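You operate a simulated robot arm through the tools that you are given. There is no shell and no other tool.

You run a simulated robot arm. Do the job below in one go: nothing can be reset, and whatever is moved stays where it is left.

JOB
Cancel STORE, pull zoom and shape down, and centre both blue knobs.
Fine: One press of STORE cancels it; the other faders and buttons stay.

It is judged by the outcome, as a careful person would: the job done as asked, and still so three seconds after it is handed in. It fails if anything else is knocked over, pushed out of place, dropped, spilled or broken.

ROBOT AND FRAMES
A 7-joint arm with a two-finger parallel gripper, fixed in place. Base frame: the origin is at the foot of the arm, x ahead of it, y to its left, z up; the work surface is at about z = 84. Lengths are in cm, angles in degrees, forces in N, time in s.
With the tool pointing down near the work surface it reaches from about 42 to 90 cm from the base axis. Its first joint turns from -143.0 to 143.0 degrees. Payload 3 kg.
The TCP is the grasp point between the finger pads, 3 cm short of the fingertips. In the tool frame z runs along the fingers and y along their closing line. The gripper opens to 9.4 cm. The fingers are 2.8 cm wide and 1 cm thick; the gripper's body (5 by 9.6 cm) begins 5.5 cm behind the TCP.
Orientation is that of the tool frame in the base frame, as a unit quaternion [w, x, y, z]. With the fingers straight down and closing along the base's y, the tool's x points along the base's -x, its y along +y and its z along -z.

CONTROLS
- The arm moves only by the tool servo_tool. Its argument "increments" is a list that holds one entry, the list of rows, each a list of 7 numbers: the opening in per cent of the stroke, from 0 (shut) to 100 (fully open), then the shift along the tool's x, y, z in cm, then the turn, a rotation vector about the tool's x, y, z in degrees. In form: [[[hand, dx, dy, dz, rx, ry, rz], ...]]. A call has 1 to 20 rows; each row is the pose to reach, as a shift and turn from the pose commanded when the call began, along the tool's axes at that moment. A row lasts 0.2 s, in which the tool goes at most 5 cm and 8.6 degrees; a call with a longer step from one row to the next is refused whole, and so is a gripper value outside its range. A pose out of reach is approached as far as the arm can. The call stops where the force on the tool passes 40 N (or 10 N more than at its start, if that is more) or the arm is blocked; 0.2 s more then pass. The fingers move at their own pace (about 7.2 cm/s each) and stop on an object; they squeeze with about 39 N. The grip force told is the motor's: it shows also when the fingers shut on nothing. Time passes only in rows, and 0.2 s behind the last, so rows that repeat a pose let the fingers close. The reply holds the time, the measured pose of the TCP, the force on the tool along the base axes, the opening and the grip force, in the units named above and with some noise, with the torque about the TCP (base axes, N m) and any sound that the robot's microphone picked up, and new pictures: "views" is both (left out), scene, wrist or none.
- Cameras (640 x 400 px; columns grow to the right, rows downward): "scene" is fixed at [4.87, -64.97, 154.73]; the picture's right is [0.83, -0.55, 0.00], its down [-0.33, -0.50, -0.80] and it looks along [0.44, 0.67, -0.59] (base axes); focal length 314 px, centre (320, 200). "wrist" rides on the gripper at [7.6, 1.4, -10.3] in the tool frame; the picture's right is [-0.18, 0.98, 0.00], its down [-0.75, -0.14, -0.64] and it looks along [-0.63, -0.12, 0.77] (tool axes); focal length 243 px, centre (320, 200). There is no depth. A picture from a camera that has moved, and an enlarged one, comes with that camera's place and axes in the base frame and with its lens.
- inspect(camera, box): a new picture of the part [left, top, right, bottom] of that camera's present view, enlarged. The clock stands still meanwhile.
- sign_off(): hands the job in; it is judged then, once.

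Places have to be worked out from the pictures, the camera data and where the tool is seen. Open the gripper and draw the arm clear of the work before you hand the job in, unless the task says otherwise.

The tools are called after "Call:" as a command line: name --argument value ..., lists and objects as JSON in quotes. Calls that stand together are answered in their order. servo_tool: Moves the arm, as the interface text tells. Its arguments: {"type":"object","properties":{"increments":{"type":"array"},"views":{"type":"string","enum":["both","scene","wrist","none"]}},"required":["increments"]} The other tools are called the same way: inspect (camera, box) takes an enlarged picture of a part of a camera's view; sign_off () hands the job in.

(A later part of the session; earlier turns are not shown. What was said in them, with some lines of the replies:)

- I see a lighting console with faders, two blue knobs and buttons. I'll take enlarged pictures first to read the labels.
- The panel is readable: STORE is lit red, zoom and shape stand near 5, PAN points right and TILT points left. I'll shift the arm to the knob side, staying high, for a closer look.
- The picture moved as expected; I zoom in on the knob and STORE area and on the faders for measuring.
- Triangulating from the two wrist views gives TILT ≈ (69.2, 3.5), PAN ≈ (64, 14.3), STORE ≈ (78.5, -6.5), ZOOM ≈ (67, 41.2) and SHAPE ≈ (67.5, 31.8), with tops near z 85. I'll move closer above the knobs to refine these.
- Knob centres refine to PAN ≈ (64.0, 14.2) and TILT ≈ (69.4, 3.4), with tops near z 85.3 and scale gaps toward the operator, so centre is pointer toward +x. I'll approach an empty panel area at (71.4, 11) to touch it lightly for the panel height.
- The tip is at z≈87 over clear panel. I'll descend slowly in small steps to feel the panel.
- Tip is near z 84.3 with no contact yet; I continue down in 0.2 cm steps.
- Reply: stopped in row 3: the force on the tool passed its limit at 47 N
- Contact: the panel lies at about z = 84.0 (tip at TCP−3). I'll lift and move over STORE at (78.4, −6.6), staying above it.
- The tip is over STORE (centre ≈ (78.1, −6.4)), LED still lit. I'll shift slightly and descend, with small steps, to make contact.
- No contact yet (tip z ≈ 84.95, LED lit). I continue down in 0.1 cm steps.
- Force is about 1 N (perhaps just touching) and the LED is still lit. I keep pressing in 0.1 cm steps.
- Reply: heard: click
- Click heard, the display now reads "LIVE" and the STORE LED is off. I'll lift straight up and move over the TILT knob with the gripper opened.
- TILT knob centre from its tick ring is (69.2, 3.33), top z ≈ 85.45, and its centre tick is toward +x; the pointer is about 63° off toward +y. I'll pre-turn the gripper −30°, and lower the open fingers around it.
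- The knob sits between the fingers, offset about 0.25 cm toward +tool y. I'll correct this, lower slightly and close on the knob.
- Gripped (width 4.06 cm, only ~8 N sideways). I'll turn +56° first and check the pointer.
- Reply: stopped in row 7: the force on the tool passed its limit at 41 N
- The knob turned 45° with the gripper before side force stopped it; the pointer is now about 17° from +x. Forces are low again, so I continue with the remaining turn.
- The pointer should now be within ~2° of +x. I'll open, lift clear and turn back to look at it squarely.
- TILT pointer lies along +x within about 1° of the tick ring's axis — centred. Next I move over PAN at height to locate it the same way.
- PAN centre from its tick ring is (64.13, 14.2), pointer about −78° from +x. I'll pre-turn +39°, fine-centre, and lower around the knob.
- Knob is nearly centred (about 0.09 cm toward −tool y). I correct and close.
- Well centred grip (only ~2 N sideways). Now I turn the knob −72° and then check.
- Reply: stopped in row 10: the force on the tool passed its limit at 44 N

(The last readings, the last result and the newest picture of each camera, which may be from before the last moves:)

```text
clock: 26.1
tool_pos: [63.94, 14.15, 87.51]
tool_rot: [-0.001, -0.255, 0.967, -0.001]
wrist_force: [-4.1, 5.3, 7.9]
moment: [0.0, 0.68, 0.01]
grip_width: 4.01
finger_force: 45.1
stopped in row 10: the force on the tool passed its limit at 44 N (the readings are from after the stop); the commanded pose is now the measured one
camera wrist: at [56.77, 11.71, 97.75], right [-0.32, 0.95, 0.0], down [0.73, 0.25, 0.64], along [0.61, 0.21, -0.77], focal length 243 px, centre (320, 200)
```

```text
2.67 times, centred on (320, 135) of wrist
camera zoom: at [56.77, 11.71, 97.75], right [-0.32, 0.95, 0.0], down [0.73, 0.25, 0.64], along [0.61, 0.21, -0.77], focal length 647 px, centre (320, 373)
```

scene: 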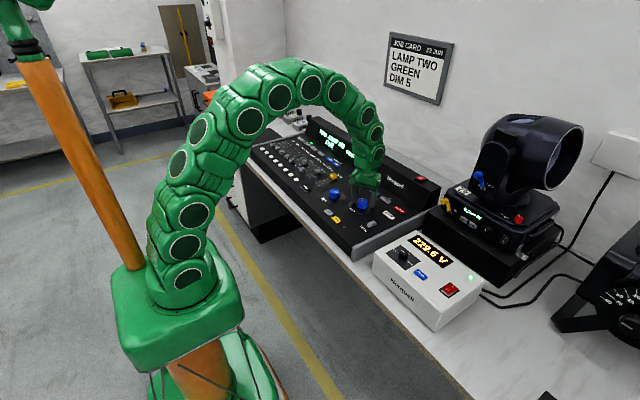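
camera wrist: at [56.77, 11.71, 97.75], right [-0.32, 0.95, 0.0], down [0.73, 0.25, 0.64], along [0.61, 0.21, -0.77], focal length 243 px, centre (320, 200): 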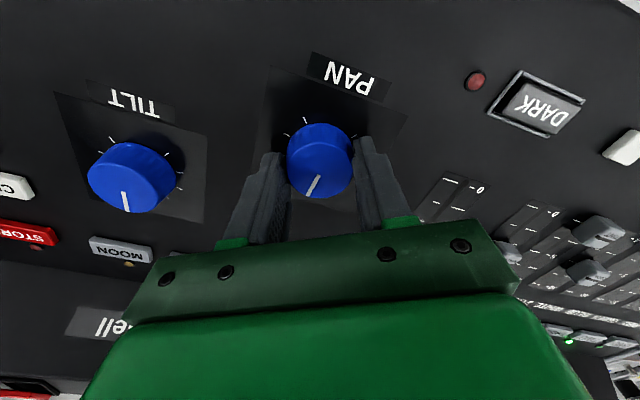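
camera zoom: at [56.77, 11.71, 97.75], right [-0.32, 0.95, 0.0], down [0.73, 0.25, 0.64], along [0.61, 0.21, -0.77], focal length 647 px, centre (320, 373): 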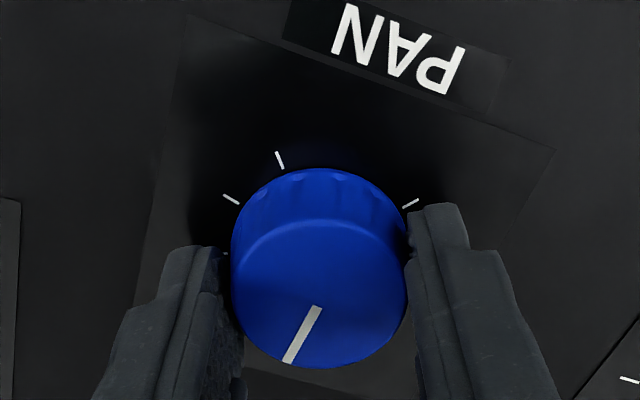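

The knob turned 68° before side force built up; the pointer is about 5–9° short. I turn another 6°, then release and look.

Call:
servo_tool --increments '[[[30, 0, 0, 0, 0, 0, -3], [30, 0, 0, 0, 0, 0, -6], [30, 0, 0, 0, 0, 0, -6]]]' --views "none"

Call:
servo_tool --increments '[[[40, 0, 0, 0, 0, 0, 0], [50, 0, 0, 0, 0, 0, 0], [65, 0, 0, 0, 0, 0, 0], [65, 0, 0, -2, 0, 0, 0], [65, 0, 0, -5, 0, 0, 8], [65, 0, 0, -5, 0, 0, 16], [65, 0, 0, -5, 0, 0, 24], [65, 0, 0, -5, 0, 0, 32], [65, 0, 0, -5, 0, 0, 35.5], [65, 0, 0, -5, 0, 0, 35.5]]]' --views "wrist"

Call:
inspect --camera "wrist" --box '[240, 60, 400, 160]'

```text
clock: 26.9
tool_pos: [64.02, 14.11, 87.4]
tool_rot: [0.0, -0.306, 0.952, -0.001]
wrist_force: [-2.9, 9.6, 3.8]
moment: [0.34, 0.06, -0.03]
grip_width: 4.05
finger_force: 44.7
```

```text
clock: 29.1
tool_pos: [64.06, 14.16, 92.58]
tool_rot: [0.0, 0.001, 1.0, -0.002]
wrist_force: [0.2, -0.1, 1.0]
moment: [0.02, -0.01, 0.0]
grip_width: 6.12
finger_force: 0.0
camera wrist: at [56.49, 15.62, 102.72], right [0.19, 0.98, 0.0], down [0.75, -0.14, 0.64], along [0.63, -0.12, -0.77], focal length 243 px, centre (320, 200)
```

wrist: 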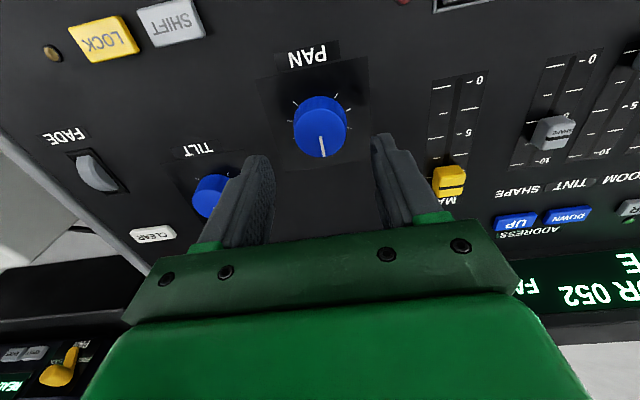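

```text
4.00 times, centred on (320, 110) of wrist
camera zoom: at [56.49, 15.62, 102.72], right [0.19, 0.98, 0.0], down [0.75, -0.14, 0.64], along [0.63, -0.12, -0.77], focal length 970 px, centre (320, 560)
```

zoom: 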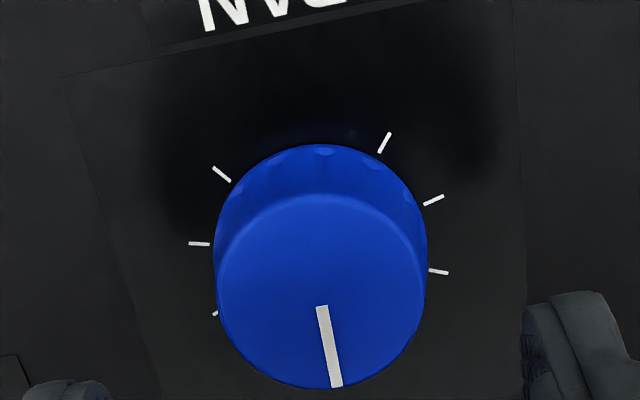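

PAN's pointer now lines up with the ring axis (≈0°). Now the faders: I close the gripper and move above the far side of the SHAPE cap to measure it.

Call:
servo_tool --increments '[[[40, -1, 4, 0, 0, 0, 0], [20, -2.5, 8, 0, 0, 0, 0], [0, -4.5, 12, 0, 0, 0, 0], [0, -6.5, 16, 0, 0, 0, 0], [0, -7.0, 17.65, 0, 0, 0, 0], [0, -7.0, 17.65, 0, 0, 0, 0]]]' --views "both"

Call:
inspect --camera "wrist" --box '[240, 40, 480, 190]'

Call:
inspect --camera "scene" --box '[240, 130, 400, 230]'

```text
clock: 30.5
tool_pos: [71.09, 31.82, 92.51]
tool_rot: [-0.001, 0.002, 1.0, -0.001]
wrist_force: [-0.1, 1.0, 0.3]
moment: [0.0, 0.01, -0.01]
grip_width: 0.02
finger_force: 32.8
camera wrist: at [63.54, 33.25, 102.76], right [0.18, 0.98, 0.0], down [0.75, -0.14, 0.64], along [0.63, -0.12, -0.77], focal length 243 px, centre (320, 200)
```

scene: 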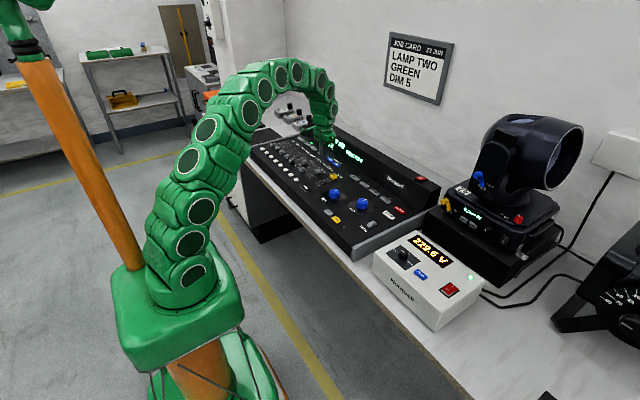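
wrist: 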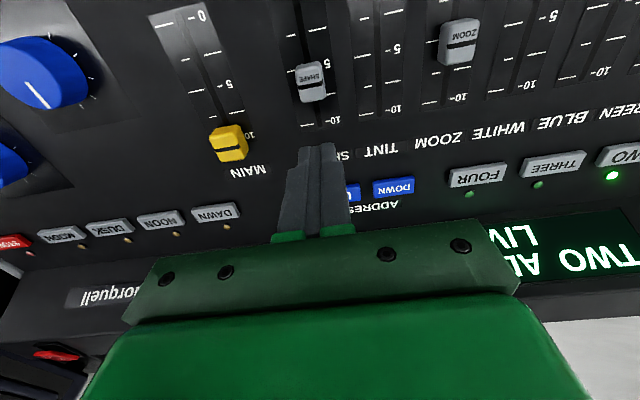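

```text
2.67 times, centred on (360, 115) of wrist
camera zoom: at [63.54, 33.25, 102.76], right [0.18, 0.98, 0.0], down [0.75, -0.14, 0.64], along [0.63, -0.12, -0.77], focal length 647 px, centre (213, 427)
```

zoom: 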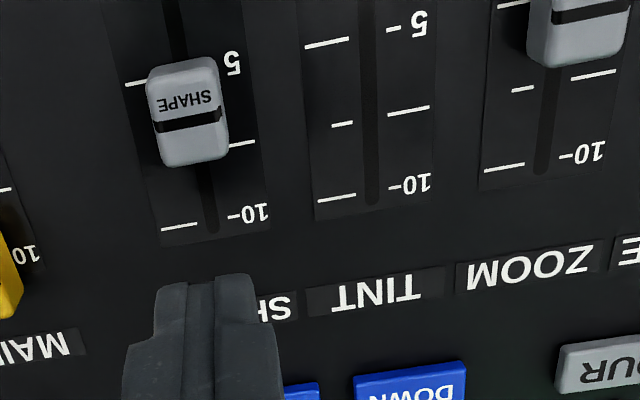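

```text
4.00 times, centred on (320, 180) of scene
camera zoom: at [4.87, -64.97, 154.73], right [0.83, -0.55, 0.0], down [-0.33, -0.5, -0.8], along [0.44, 0.67, -0.59], focal length 1255 px, centre (320, 280)
```

zoom: 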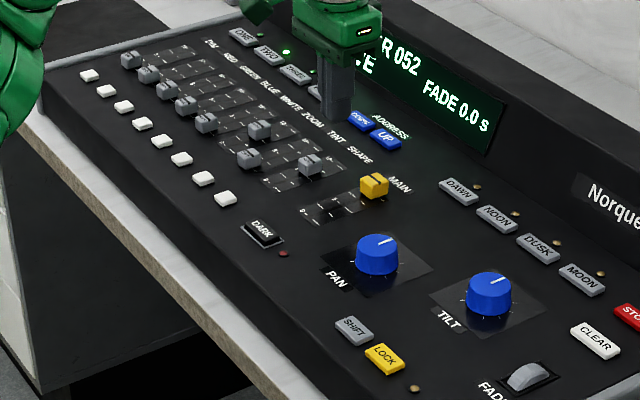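

SHAPE cap spans x ≈ 66.6–69.3 at y ≈ 31.75; its scale runs 0 at x≈63.1 to 10 at x≈71.1. I'll lower the closed tips just behind it at x≈72.

Call:
servo_tool --increments '[[[0, -0.9, -0.05, 1.5, 0, 0, 0], [0, -0.9, -0.05, 3.5, 0, 0, 0], [0, -0.9, -0.05, 4.5, 0, 0, 0], [0, -0.9, -0.05, 5.0, 0, 0, 0], [0, -0.9, -0.05, 5.0, 0, 0, 0]]]' --views "wrist"

Call:
inspect --camera "scene" --box '[260, 130, 380, 205]'

```text
clock: 31.7
tool_pos: [72.01, 31.84, 87.54]
tool_rot: [0.0, 0.0, 1.0, -0.001]
wrist_force: [0.1, -0.4, -0.2]
moment: [-0.02, 0.02, 0.01]
grip_width: 0.02
finger_force: 33.4
camera wrist: at [64.42, 33.22, 97.7], right [0.18, 0.98, 0.0], down [0.75, -0.14, 0.64], along [0.63, -0.12, -0.77], focal length 243 px, centre (320, 200)
```

wrist: 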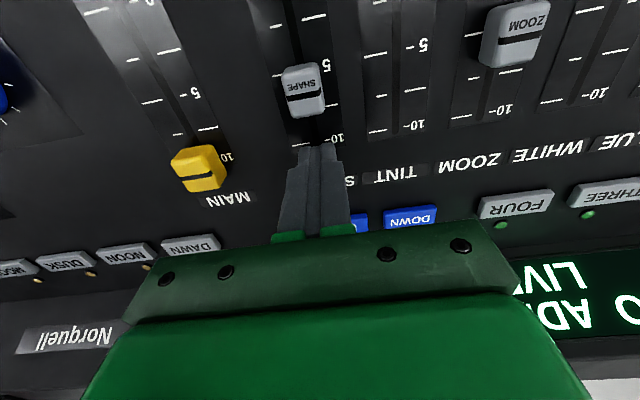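

```text
5.33 times, centred on (320, 168) of scene
camera zoom: at [4.87, -64.97, 154.73], right [0.83, -0.55, 0.0], down [-0.33, -0.5, -0.8], along [0.44, 0.67, -0.59], focal length 1673 px, centre (320, 373)
```

zoom: 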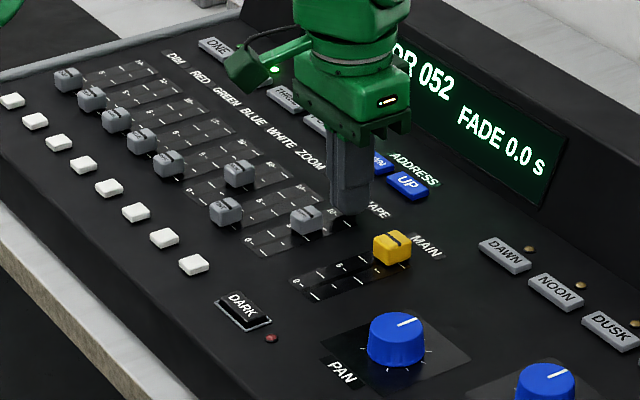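

The tips are just behind the SHAPE cap. I push it toward the operator in 0.4 cm steps, stopping short of the end first.

Call:
servo_tool --increments '[[[0, 0.5, -0.05, 0.05, 0, 0, 0], [0, 1.0, -0.05, 0.05, 0, 0, 0], [0, 1.4, -0.05, 0.05, 0, 0, 0], [0, 1.8, -0.05, 0.05, 0, 0, 0], [0, 2.2, -0.05, 0.05, 0, 0, 0], [0, 2.6, -0.05, 0.05, 0, 0, 0], [0, 3.0, -0.05, 0.05, 0, 0, 0], [0, 3.4, -0.05, 0.05, 0, 0, 0], [0, 3.8, -0.05, 0.05, 0, 0, 0], [0, 4.2, -0.05, 0.05, 0, 0, 0], [0, 4.6, -0.05, 0.05, 0, 0, 0], [0, 5.0, -0.05, 0.05, 0, 0, 0], [0, 5.3, -0.05, 0.05, 0, 0, 0]]]' --views "wrist"

Call:
inspect --camera "scene" --box '[260, 130, 380, 205]'

```text
clock: 34.5
tool_pos: [66.75, 31.76, 87.38]
tool_rot: [0.002, 0.001, 1.0, 0.0]
wrist_force: [1.0, 0.7, 0.7]
moment: [-0.03, -0.01, 0.01]
grip_width: 0.04
finger_force: 32.6
camera wrist: at [59.13, 33.19, 97.66], right [0.19, 0.98, 0.0], down [0.75, -0.14, 0.64], along [0.63, -0.12, -0.77], focal length 243 px, centre (320, 200)
```

wrist: 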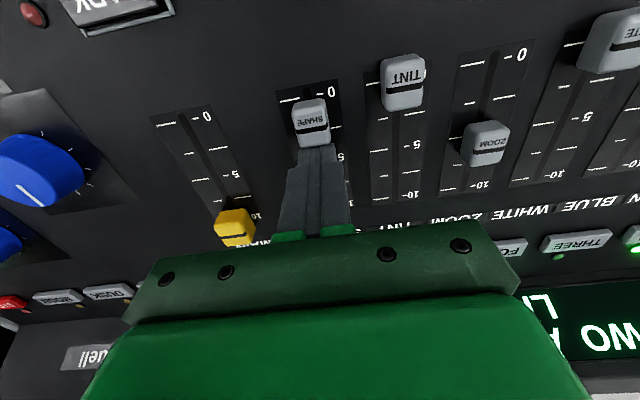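

```text
5.33 times, centred on (320, 168) of scene
camera zoom: at [4.87, -64.97, 154.73], right [0.83, -0.55, 0.0], down [-0.33, -0.5, -0.8], along [0.44, 0.67, -0.59], focal length 1673 px, centre (320, 373)
```

zoom: 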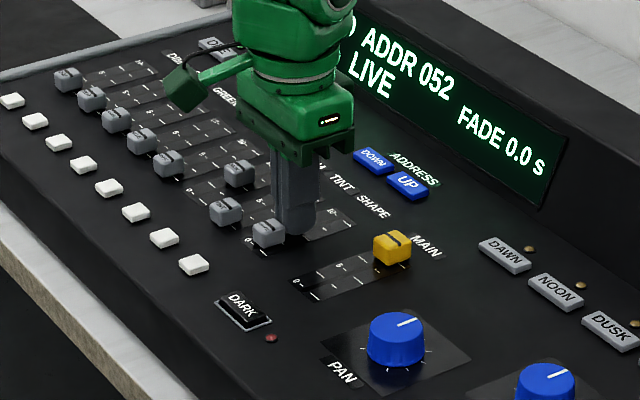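

SHAPE slid smoothly (≈1 N) to about 1.4; I continue with smaller steps toward zero.

Call:
servo_tool --increments '[[[0, 0.2, 0, 0, 0, 0, 0], [0, 0.4, 0, 0, 0, 0, 0], [0, 0.6, 0, 0, 0, 0, 0], [0, 0.7, 0, 0, 0, 0, 0], [0, 0.8, 0, 0, 0, 0, 0], [0, 0.9, 0, 0, 0, 0, 0]]]' --views "wrist"

Call:
inspect --camera "wrist" --box '[240, 60, 480, 210]'

```text
clock: 35.9
tool_pos: [65.83, 31.87, 87.39]
tool_rot: [-0.001, 0.001, 1.0, -0.001]
wrist_force: [-0.3, 0.2, -0.6]
moment: [0.0, -0.03, 0.02]
grip_width: 0.01
finger_force: 33.2
camera wrist: at [58.22, 33.18, 97.62], right [0.19, 0.98, 0.0], down [0.75, -0.14, 0.64], along [0.63, -0.12, -0.77], focal length 243 px, centre (320, 200)
```

wrist: 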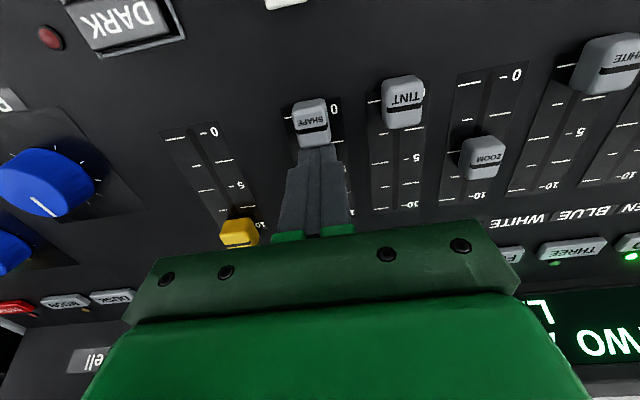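

```text
2.67 times, centred on (360, 135) of wrist
camera zoom: at [58.22, 33.18, 97.62], right [0.19, 0.98, 0.0], down [0.75, -0.14, 0.64], along [0.63, -0.12, -0.77], focal length 647 px, centre (213, 373)
```

zoom: 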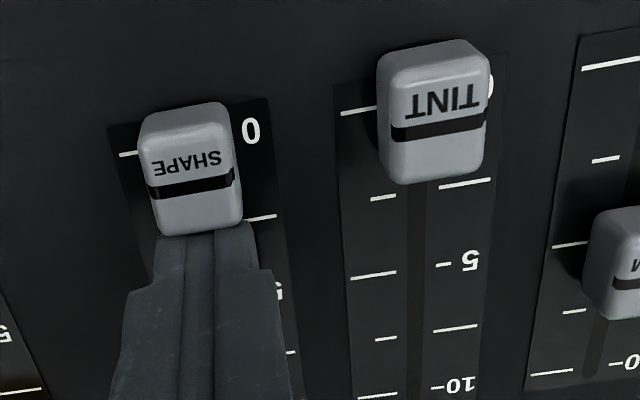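

SHAPE is about 0.4 cm from zero, no resistance yet. I continue in 0.1 cm steps.

Call:
servo_tool --increments '[[[0, 0.1, 0, 0, 0, 0, 0], [0, 0.2, 0, 0, 0, 0, 0], [0, 0.3, 0, 0, 0, 0, 0]]]' --views "none"

Call:
servo_tool --increments '[[[0, 0.06, 0, 0, 0, 0, 0], [0, 0.12, 0, 0, 0, 0, 0]]]' --views "wrist"

Call:
inspect --camera "wrist" --box '[240, 60, 480, 210]'

```text
clock: 36.7
tool_pos: [65.51, 31.64, 87.23]
tool_rot: [0.0, 0.001, 1.0, 0.0]
wrist_force: [1.1, -0.8, -0.5]
moment: [-0.04, -0.05, 0.0]
grip_width: 0.0
finger_force: 33.0
```

```text
clock: 37.3
tool_pos: [65.38, 31.73, 87.34]
tool_rot: [0.0, 0.001, 1.0, -0.001]
wrist_force: [3.5, -1.1, 0.2]
moment: [-0.03, -0.07, -0.01]
grip_width: 0.01
finger_force: 33.1
camera wrist: at [57.81, 33.19, 97.62], right [0.19, 0.98, 0.0], down [0.75, -0.14, 0.64], along [0.63, -0.12, -0.77], focal length 243 px, centre (320, 200)
```

wrist: 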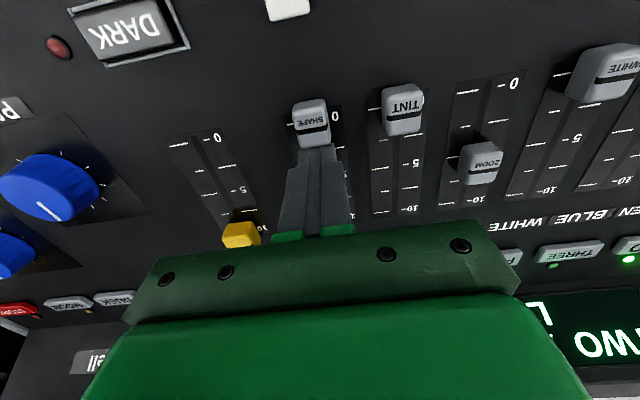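

```text
2.67 times, centred on (360, 135) of wrist
camera zoom: at [57.81, 33.19, 97.62], right [0.19, 0.98, 0.0], down [0.75, -0.14, 0.64], along [0.63, -0.12, -0.77], focal length 647 px, centre (213, 373)
```

zoom: 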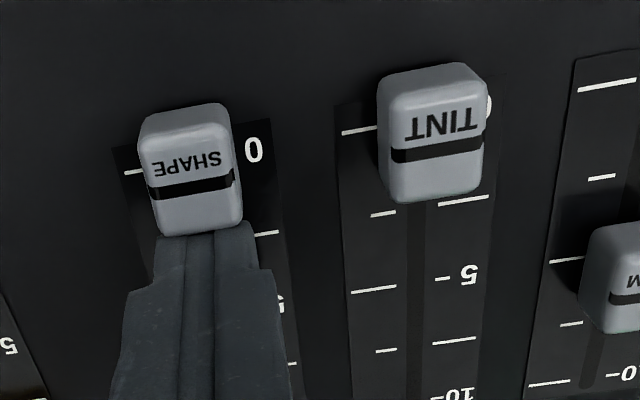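

SHAPE is now right at the zero mark (line x ≈ 63.15 vs tick 63.1) with 3.5 N. I nudge a bit more to feel the end stop.

Call:
servo_tool --increments '[[[0, 0.06, 0, 0, 0, 0, 0], [0, 0.12, 0, 0, 0, 0, 0]]]' --views "wrist"

Call:
inspect --camera "wrist" --box '[240, 60, 480, 210]'

```text
clock: 37.9
tool_pos: [65.2, 31.73, 87.27]
tool_rot: [0.002, 0.0, 1.0, -0.001]
wrist_force: [7.0, 1.1, -2.7]
moment: [0.01, -0.22, 0.03]
grip_width: 0.0
finger_force: 32.8
camera wrist: at [57.71, 33.18, 97.64], right [0.19, 0.98, 0.0], down [0.75, -0.14, 0.64], along [0.63, -0.12, -0.77], focal length 243 px, centre (320, 200)
```

wrist: 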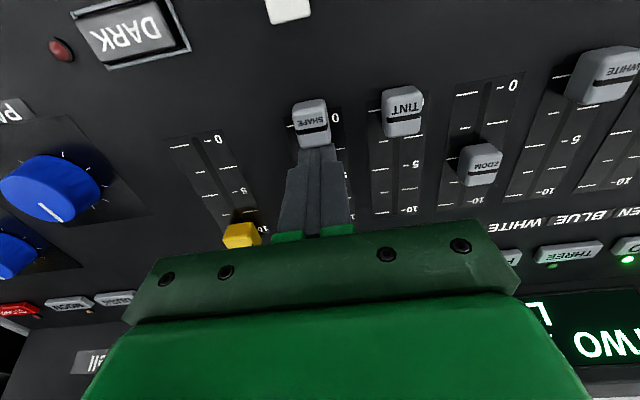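

```text
2.67 times, centred on (360, 135) of wrist
camera zoom: at [57.71, 33.18, 97.64], right [0.19, 0.98, 0.0], down [0.75, -0.14, 0.64], along [0.63, -0.12, -0.77], focal length 647 px, centre (213, 373)
```

zoom: 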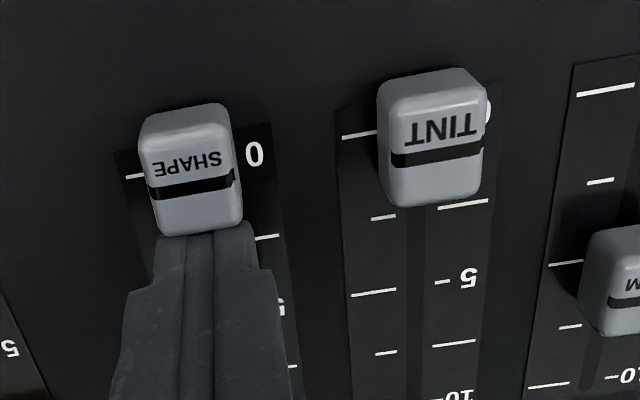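

The force is rising (7 N) at the end stop with SHAPE at zero. I back off, lift and move behind the ZOOM cap.

Call:
servo_tool --increments '[[[0, -0.8, 0, 0, 0, 0, 0], [0, -1.5, 0, 0, 0, 0, 0], [0, -2.0, 0, -2.5, 0, 0, 0], [0, -3.0, 0, -5, 0, 0, 0], [0, -5, 3.5, -5, 0, 0, 0], [0, -6.2, 7, -5, 0, 0, 0], [0, -6.2, 9.3, -5, 0, 0, 0], [0, -6.2, 9.3, -5, 0, 0, 0]]]' --views "wrist"

Call:
inspect --camera "wrist" --box '[200, 20, 440, 170]'

Call:
inspect --camera "scene" --box '[260, 130, 380, 205]'

```text
clock: 39.7
tool_pos: [71.51, 41.1, 92.41]
tool_rot: [0.0, 0.0, 1.0, -0.001]
wrist_force: [0.3, -0.3, -1.1]
moment: [0.01, 0.0, 0.02]
grip_width: 0.0
finger_force: 32.8
camera wrist: at [63.88, 42.52, 102.63], right [0.19, 0.98, 0.0], down [0.75, -0.14, 0.64], along [0.63, -0.12, -0.77], focal length 243 px, centre (320, 200)
```

wrist: 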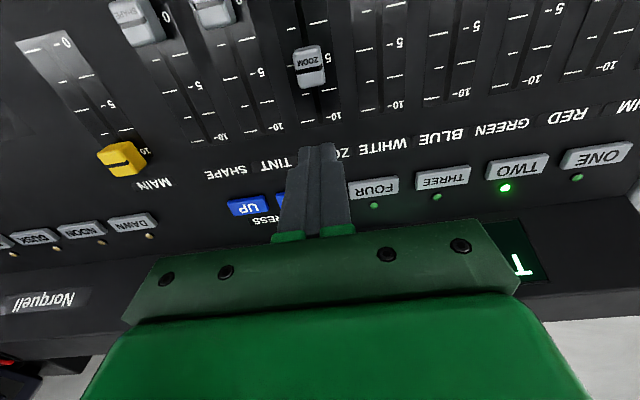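

```text
2.67 times, centred on (320, 95) of wrist
camera zoom: at [63.88, 42.52, 102.63], right [0.19, 0.98, 0.0], down [0.75, -0.14, 0.64], along [0.63, -0.12, -0.77], focal length 647 px, centre (320, 480)
```

zoom: 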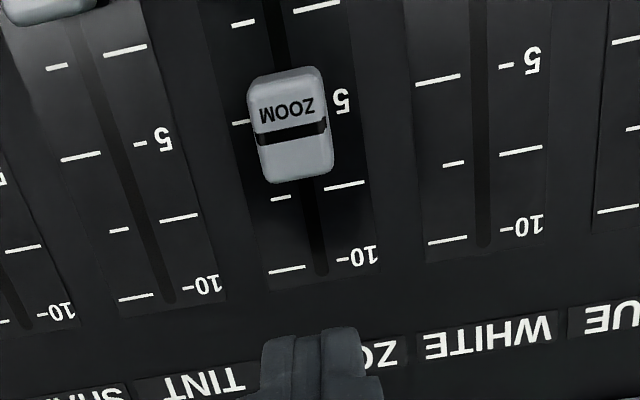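

```text
5.33 times, centred on (320, 168) of scene
camera zoom: at [4.87, -64.97, 154.73], right [0.83, -0.55, 0.0], down [-0.33, -0.5, -0.8], along [0.44, 0.67, -0.59], focal length 1673 px, centre (320, 373)
```

zoom: 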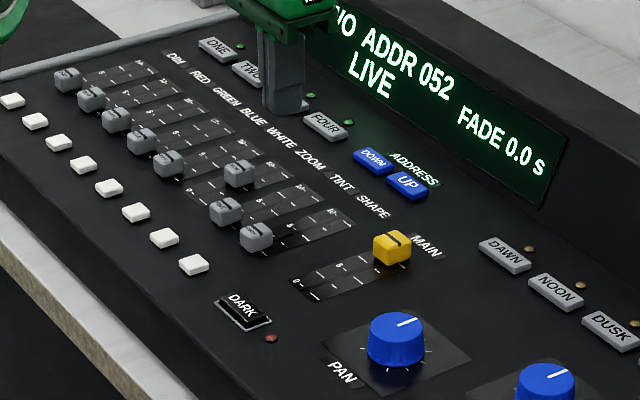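

SHAPE lines up with the other zeroed caps. ZOOM cap is at (67.3, 41.2), back edge x≈68.7; I lower the tips behind it at x≈71.5.

Call:
servo_tool --increments '[[[0, 0, 0.08, 1.5, 0, 0, 0], [0, 0, 0.08, 3.5, 0, 0, 0], [0, 0, 0.08, 4.5, 0, 0, 0], [0, 0, 0.08, 5.0, 0, 0, 0], [0, 0, 0.08, 5.0, 0, 0, 0]]]' --views "none"

Call:
servo_tool --increments '[[[0, 0.5, 0, 0, 0, 0, 0], [0, 1.0, 0, 0, 0, 0, 0], [0, 1.4, 0, 0, 0, 0, 0], [0, 1.8, 0, 0, 0, 0, 0], [0, 2.2, 0, 0, 0, 0, 0], [0, 2.6, 0, 0, 0, 0, 0], [0, 3.0, 0, 0, 0, 0, 0], [0, 3.4, 0, 0, 0, 0, 0], [0, 3.8, 0, 0, 0, 0, 0], [0, 4.2, 0, 0, 0, 0, 0], [0, 4.6, 0, 0, 0, 0, 0], [0, 5.0, 0, 0, 0, 0, 0]]]' --views "wrist"

Call:
inspect --camera "wrist" --box '[200, 60, 440, 210]'

```text
clock: 40.9
tool_pos: [71.45, 41.06, 87.34]
tool_rot: [0.001, 0.0, 1.0, -0.001]
wrist_force: [0.5, -0.7, 0.3]
moment: [0.02, 0.02, -0.03]
grip_width: 0.0
finger_force: 32.7
```

```text
clock: 43.5
tool_pos: [66.51, 41.14, 87.37]
tool_rot: [0.0, 0.001, 1.0, -0.001]
wrist_force: [0.3, 0.6, -0.4]
moment: [0.0, 0.02, -0.01]
grip_width: 0.0
finger_force: 32.8
camera wrist: at [58.87, 42.56, 97.63], right [0.18, 0.98, 0.0], down [0.75, -0.14, 0.64], along [0.63, -0.12, -0.77], focal length 243 px, centre (320, 200)
```

wrist: 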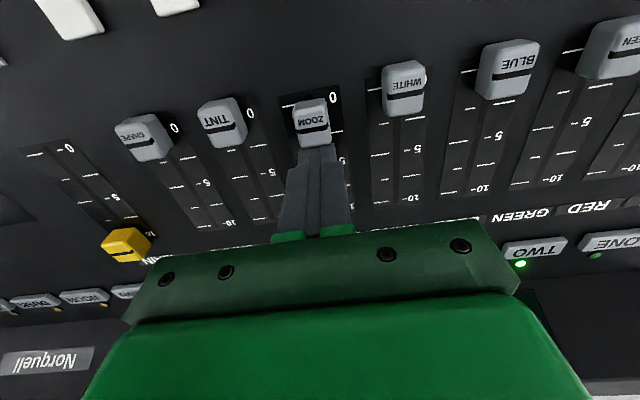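

```text
2.67 times, centred on (320, 135) of wrist
camera zoom: at [58.87, 42.56, 97.63], right [0.18, 0.98, 0.0], down [0.75, -0.14, 0.64], along [0.63, -0.12, -0.77], focal length 647 px, centre (320, 373)
```

zoom: 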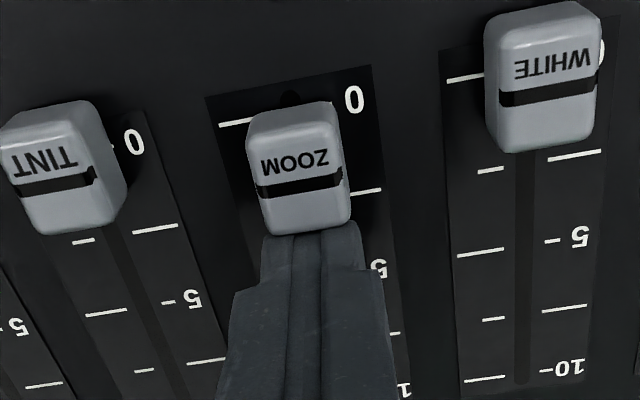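

ZOOM slid to about 1.5 with no resistance. I continue to near zero, where SHAPE's stop was felt at TCP x≈65.3.

Call:
servo_tool --increments '[[[0, 0.25, 0, 0, 0, 0, 0], [0, 0.5, 0, 0, 0, 0, 0], [0, 0.7, 0, 0, 0, 0, 0], [0, 0.85, 0, 0, 0, 0, 0], [0, 0.95, 0, 0, 0, 0, 0], [0, 1.05, 0, 0, 0, 0, 0]]]' --views "none"

Call:
servo_tool --increments '[[[0, 0.06, 0, 0, 0, 0, 0], [0, 0.12, 0, 0, 0, 0, 0]]]' --views "wrist"

Call:
inspect --camera "wrist" --box '[200, 60, 440, 210]'

```text
clock: 44.9
tool_pos: [65.44, 41.13, 87.45]
tool_rot: [0.001, 0.001, 1.0, -0.001]
wrist_force: [3.0, -0.3, -0.6]
moment: [-0.01, -0.12, 0.03]
grip_width: 0.0
finger_force: 33.1
```

```text
clock: 45.5
tool_pos: [65.22, 41.16, 87.43]
tool_rot: [0.001, 0.001, 1.0, -0.001]
wrist_force: [6.6, -0.5, 0.8]
moment: [-0.07, -0.15, 0.02]
grip_width: 0.02
finger_force: 32.8
camera wrist: at [57.72, 42.55, 97.63], right [0.19, 0.98, 0.0], down [0.75, -0.14, 0.64], along [0.63, -0.12, -0.77], focal length 243 px, centre (320, 200)
```

wrist: 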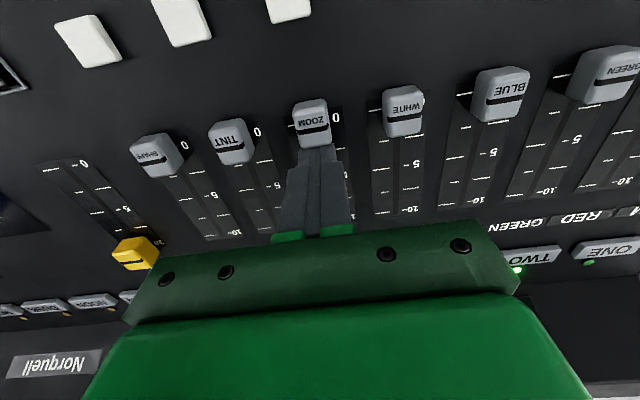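

```text
2.67 times, centred on (320, 135) of wrist
camera zoom: at [57.72, 42.55, 97.63], right [0.19, 0.98, 0.0], down [0.75, -0.14, 0.64], along [0.63, -0.12, -0.77], focal length 647 px, centre (320, 373)
```

zoom: 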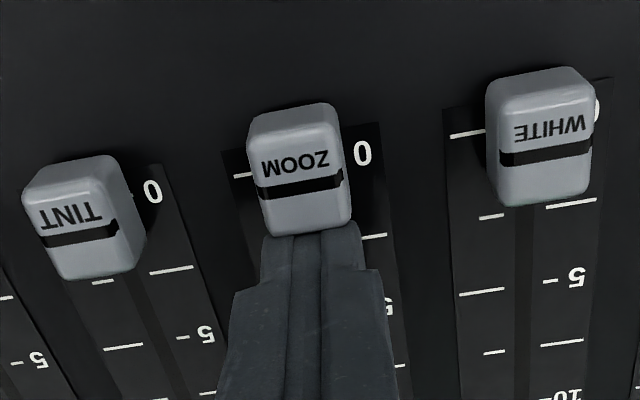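

ZOOM reached the same stop position (6.6 N at TCP x≈65.2). I back off, lift well clear and draw the arm back to inspect everything.

Call:
servo_tool --increments '[[[0, -0.8, 0, 0, 0, 0, 0], [0, -1.5, 0, 0, 0, 0, 0], [0, -2.0, 0, -2.5, 0, 0, 0], [0, -2.0, 0, -6, 0, 0, 0], [0, 0, 0, -10, 0, 0, 0], [0, 3, 0, -14, 0, 0, 0], [20, 6, -2, -18, 0, 0, 0], [50, 9, -4, -21, 0, 0, 0], [100, 11, -6, -24, 0, 0, 0], [100, 11, -8, -26, 0, 0, 0], [100, 11, -8, -26, 0, 0, 0]]]' --views "both"

Call:
inspect --camera "scene" --box '[240, 125, 360, 200]'

Call:
inspect --camera "scene" --box '[310, 165, 430, 240]'

Call:
inspect --camera "wrist" --box '[220, 40, 460, 190]'

```text
refused: row 7 steps farther than a row can; nothing moved
```

```text
5.33 times, centred on (300, 162) of scene
camera zoom: at [4.87, -64.97, 154.73], right [0.83, -0.55, 0.0], down [-0.33, -0.5, -0.8], along [0.44, 0.67, -0.59], focal length 1673 px, centre (427, 400)
```

zoom: 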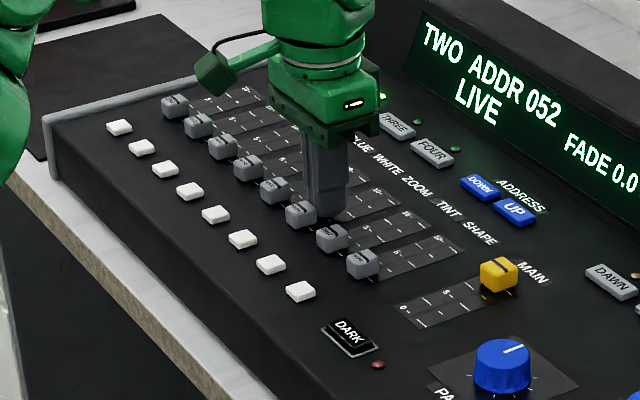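

```text
5.33 times, centred on (370, 202) of scene
camera zoom: at [4.87, -64.97, 154.73], right [0.83, -0.55, 0.0], down [-0.33, -0.5, -0.8], along [0.44, 0.67, -0.59], focal length 1673 px, centre (53, 187)
```

zoom: 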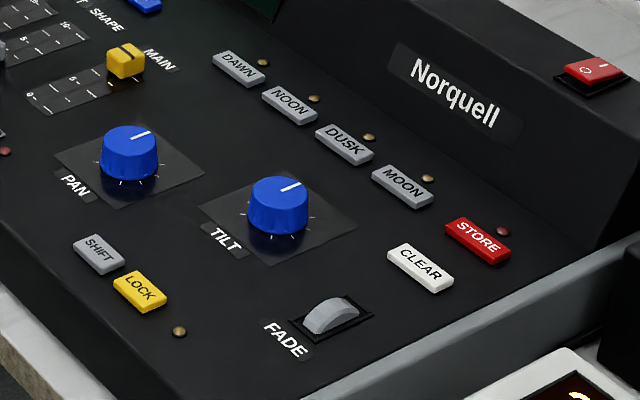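

```text
2.67 times, centred on (340, 115) of wrist
camera zoom: at [57.72, 42.55, 97.63], right [0.19, 0.98, 0.0], down [0.75, -0.14, 0.64], along [0.63, -0.12, -0.77], focal length 647 px, centre (267, 427)
```

zoom: 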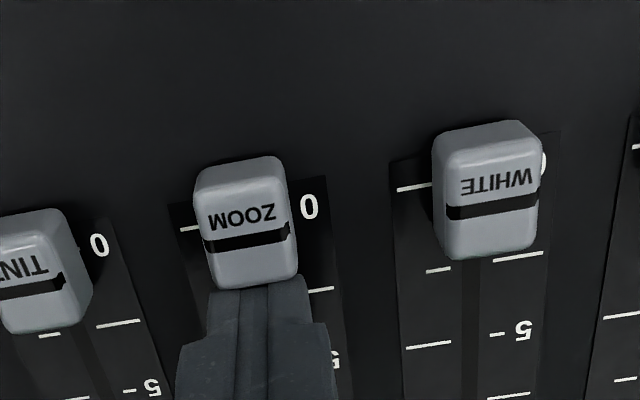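

The move was refused for one overlong step; all eight caps already line up along zero in the scene view. I redo the retreat with shorter steps.

Call:
servo_tool --increments '[[[0, -0.8, 0, 0, 0, 0, 0], [0, -1.5, 0, 0, 0, 0, 0], [0, -2.0, 0, -2.5, 0, 0, 0], [0, -2.0, 0, -6, 0, 0, 0], [0, 0, 0, -9.5, 0, 0, 0], [0, 2, 0, -13, 0, 0, 0], [20, 4, -2, -16, 0, 0, 0], [50, 6, -4, -19, 0, 0, 0], [100, 8, -6, -22, 0, 0, 0], [100, 10, -8, -25, 0, 0, 0], [100, 10, -8, -25, 0, 0, 0]]]' --views "both"

Call:
inspect --camera "scene" --box '[240, 125, 360, 200]'

Call:
inspect --camera "wrist" --box '[260, 20, 500, 170]'

Call:
inspect --camera "wrist" --box '[60, 40, 300, 190]'

```text
clock: 47.9
tool_pos: [55.29, 33.12, 112.31]
tool_rot: [0.001, 0.002, 1.0, -0.001]
wrist_force: [0.0, 0.2, -0.5]
moment: [0.0, 0.01, 0.03]
grip_width: 9.4
finger_force: 0.0
camera wrist: at [47.67, 34.63, 122.56], right [0.19, 0.98, 0.0], down [0.75, -0.14, 0.64], along [0.63, -0.12, -0.77], focal length 243 px, centre (320, 200)
```

scene: 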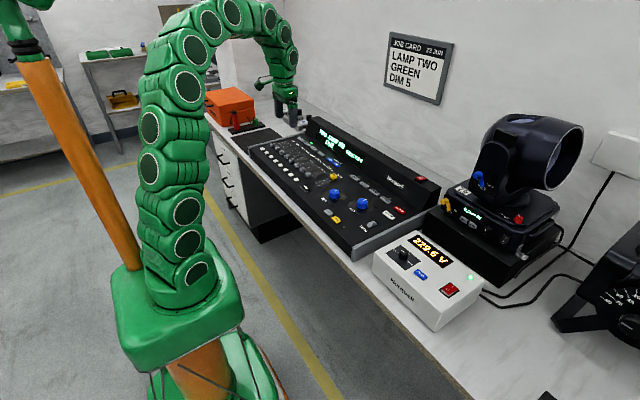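
wrist: 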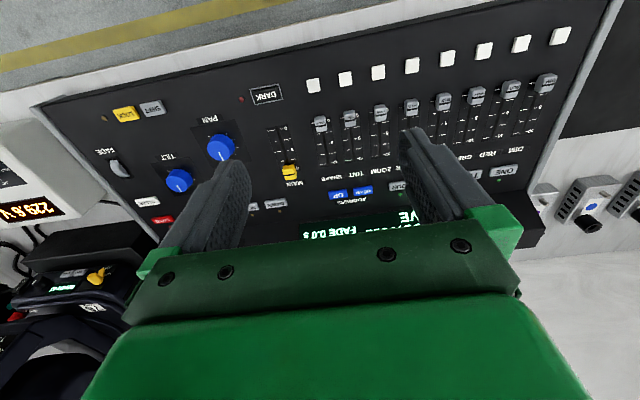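

```text
5.33 times, centred on (300, 162) of scene
camera zoom: at [4.87, -64.97, 154.73], right [0.83, -0.55, 0.0], down [-0.33, -0.5, -0.8], along [0.44, 0.67, -0.59], focal length 1673 px, centre (427, 400)
```

zoom: 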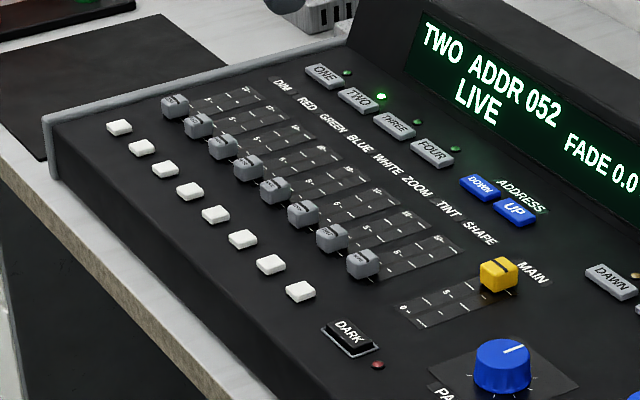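

```text
2.67 times, centred on (380, 95) of wrist
camera zoom: at [47.67, 34.63, 122.56], right [0.19, 0.98, 0.0], down [0.75, -0.14, 0.64], along [0.63, -0.12, -0.77], focal length 647 px, centre (160, 480)
```

zoom: 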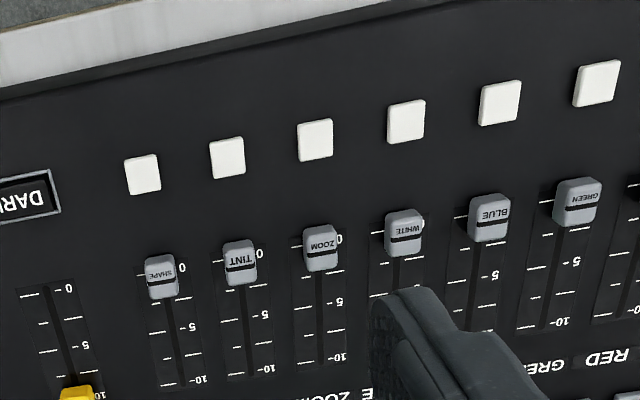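

```text
2.67 times, centred on (180, 115) of wrist
camera zoom: at [47.67, 34.63, 122.56], right [0.19, 0.98, 0.0], down [0.75, -0.14, 0.64], along [0.63, -0.12, -0.77], focal length 647 px, centre (693, 427)
```

zoom: 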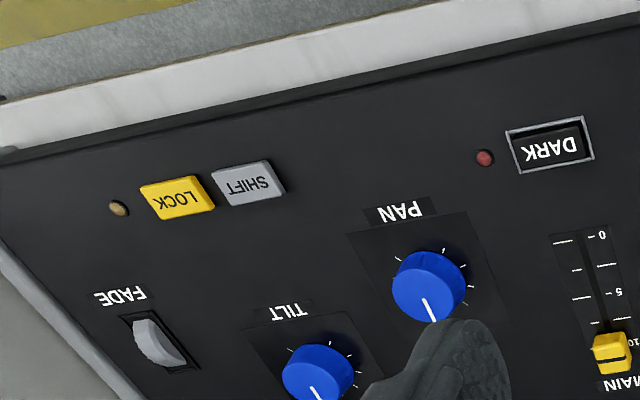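

Everything checks out: STORE is off with the display on "LIVE", ZOOM and SHAPE are at zero in line with the other caps, and both blue knobs point at their centre ticks. The other controls look unchanged, and the arm is open and clear, so I hand the job in.

Call:
sign_off

```text
The job is handed in.
```

I've handed the job in, with everything you asked for done:

- **STORE:** one press cancelled it. I heard a click, its light went out, and the display changed from "STORE WHERE" to "LIVE".
- **ZOOM and SHAPE:** both faders are pulled down to their end stops at 0, level with the other faders that are at zero.
- **Blue knobs:** PAN and TILT both point straight at their centre ticks. I judged that from the camera pictures, to within about 1–2°.

In the final pictures the other faders and buttons look unchanged, and nothing was knocked over or moved. To find the panel's height I touched an empty spot on it, and the contact peaked at 47 N. I saw no effect from it. The gripper is open and the arm is clear of the console.
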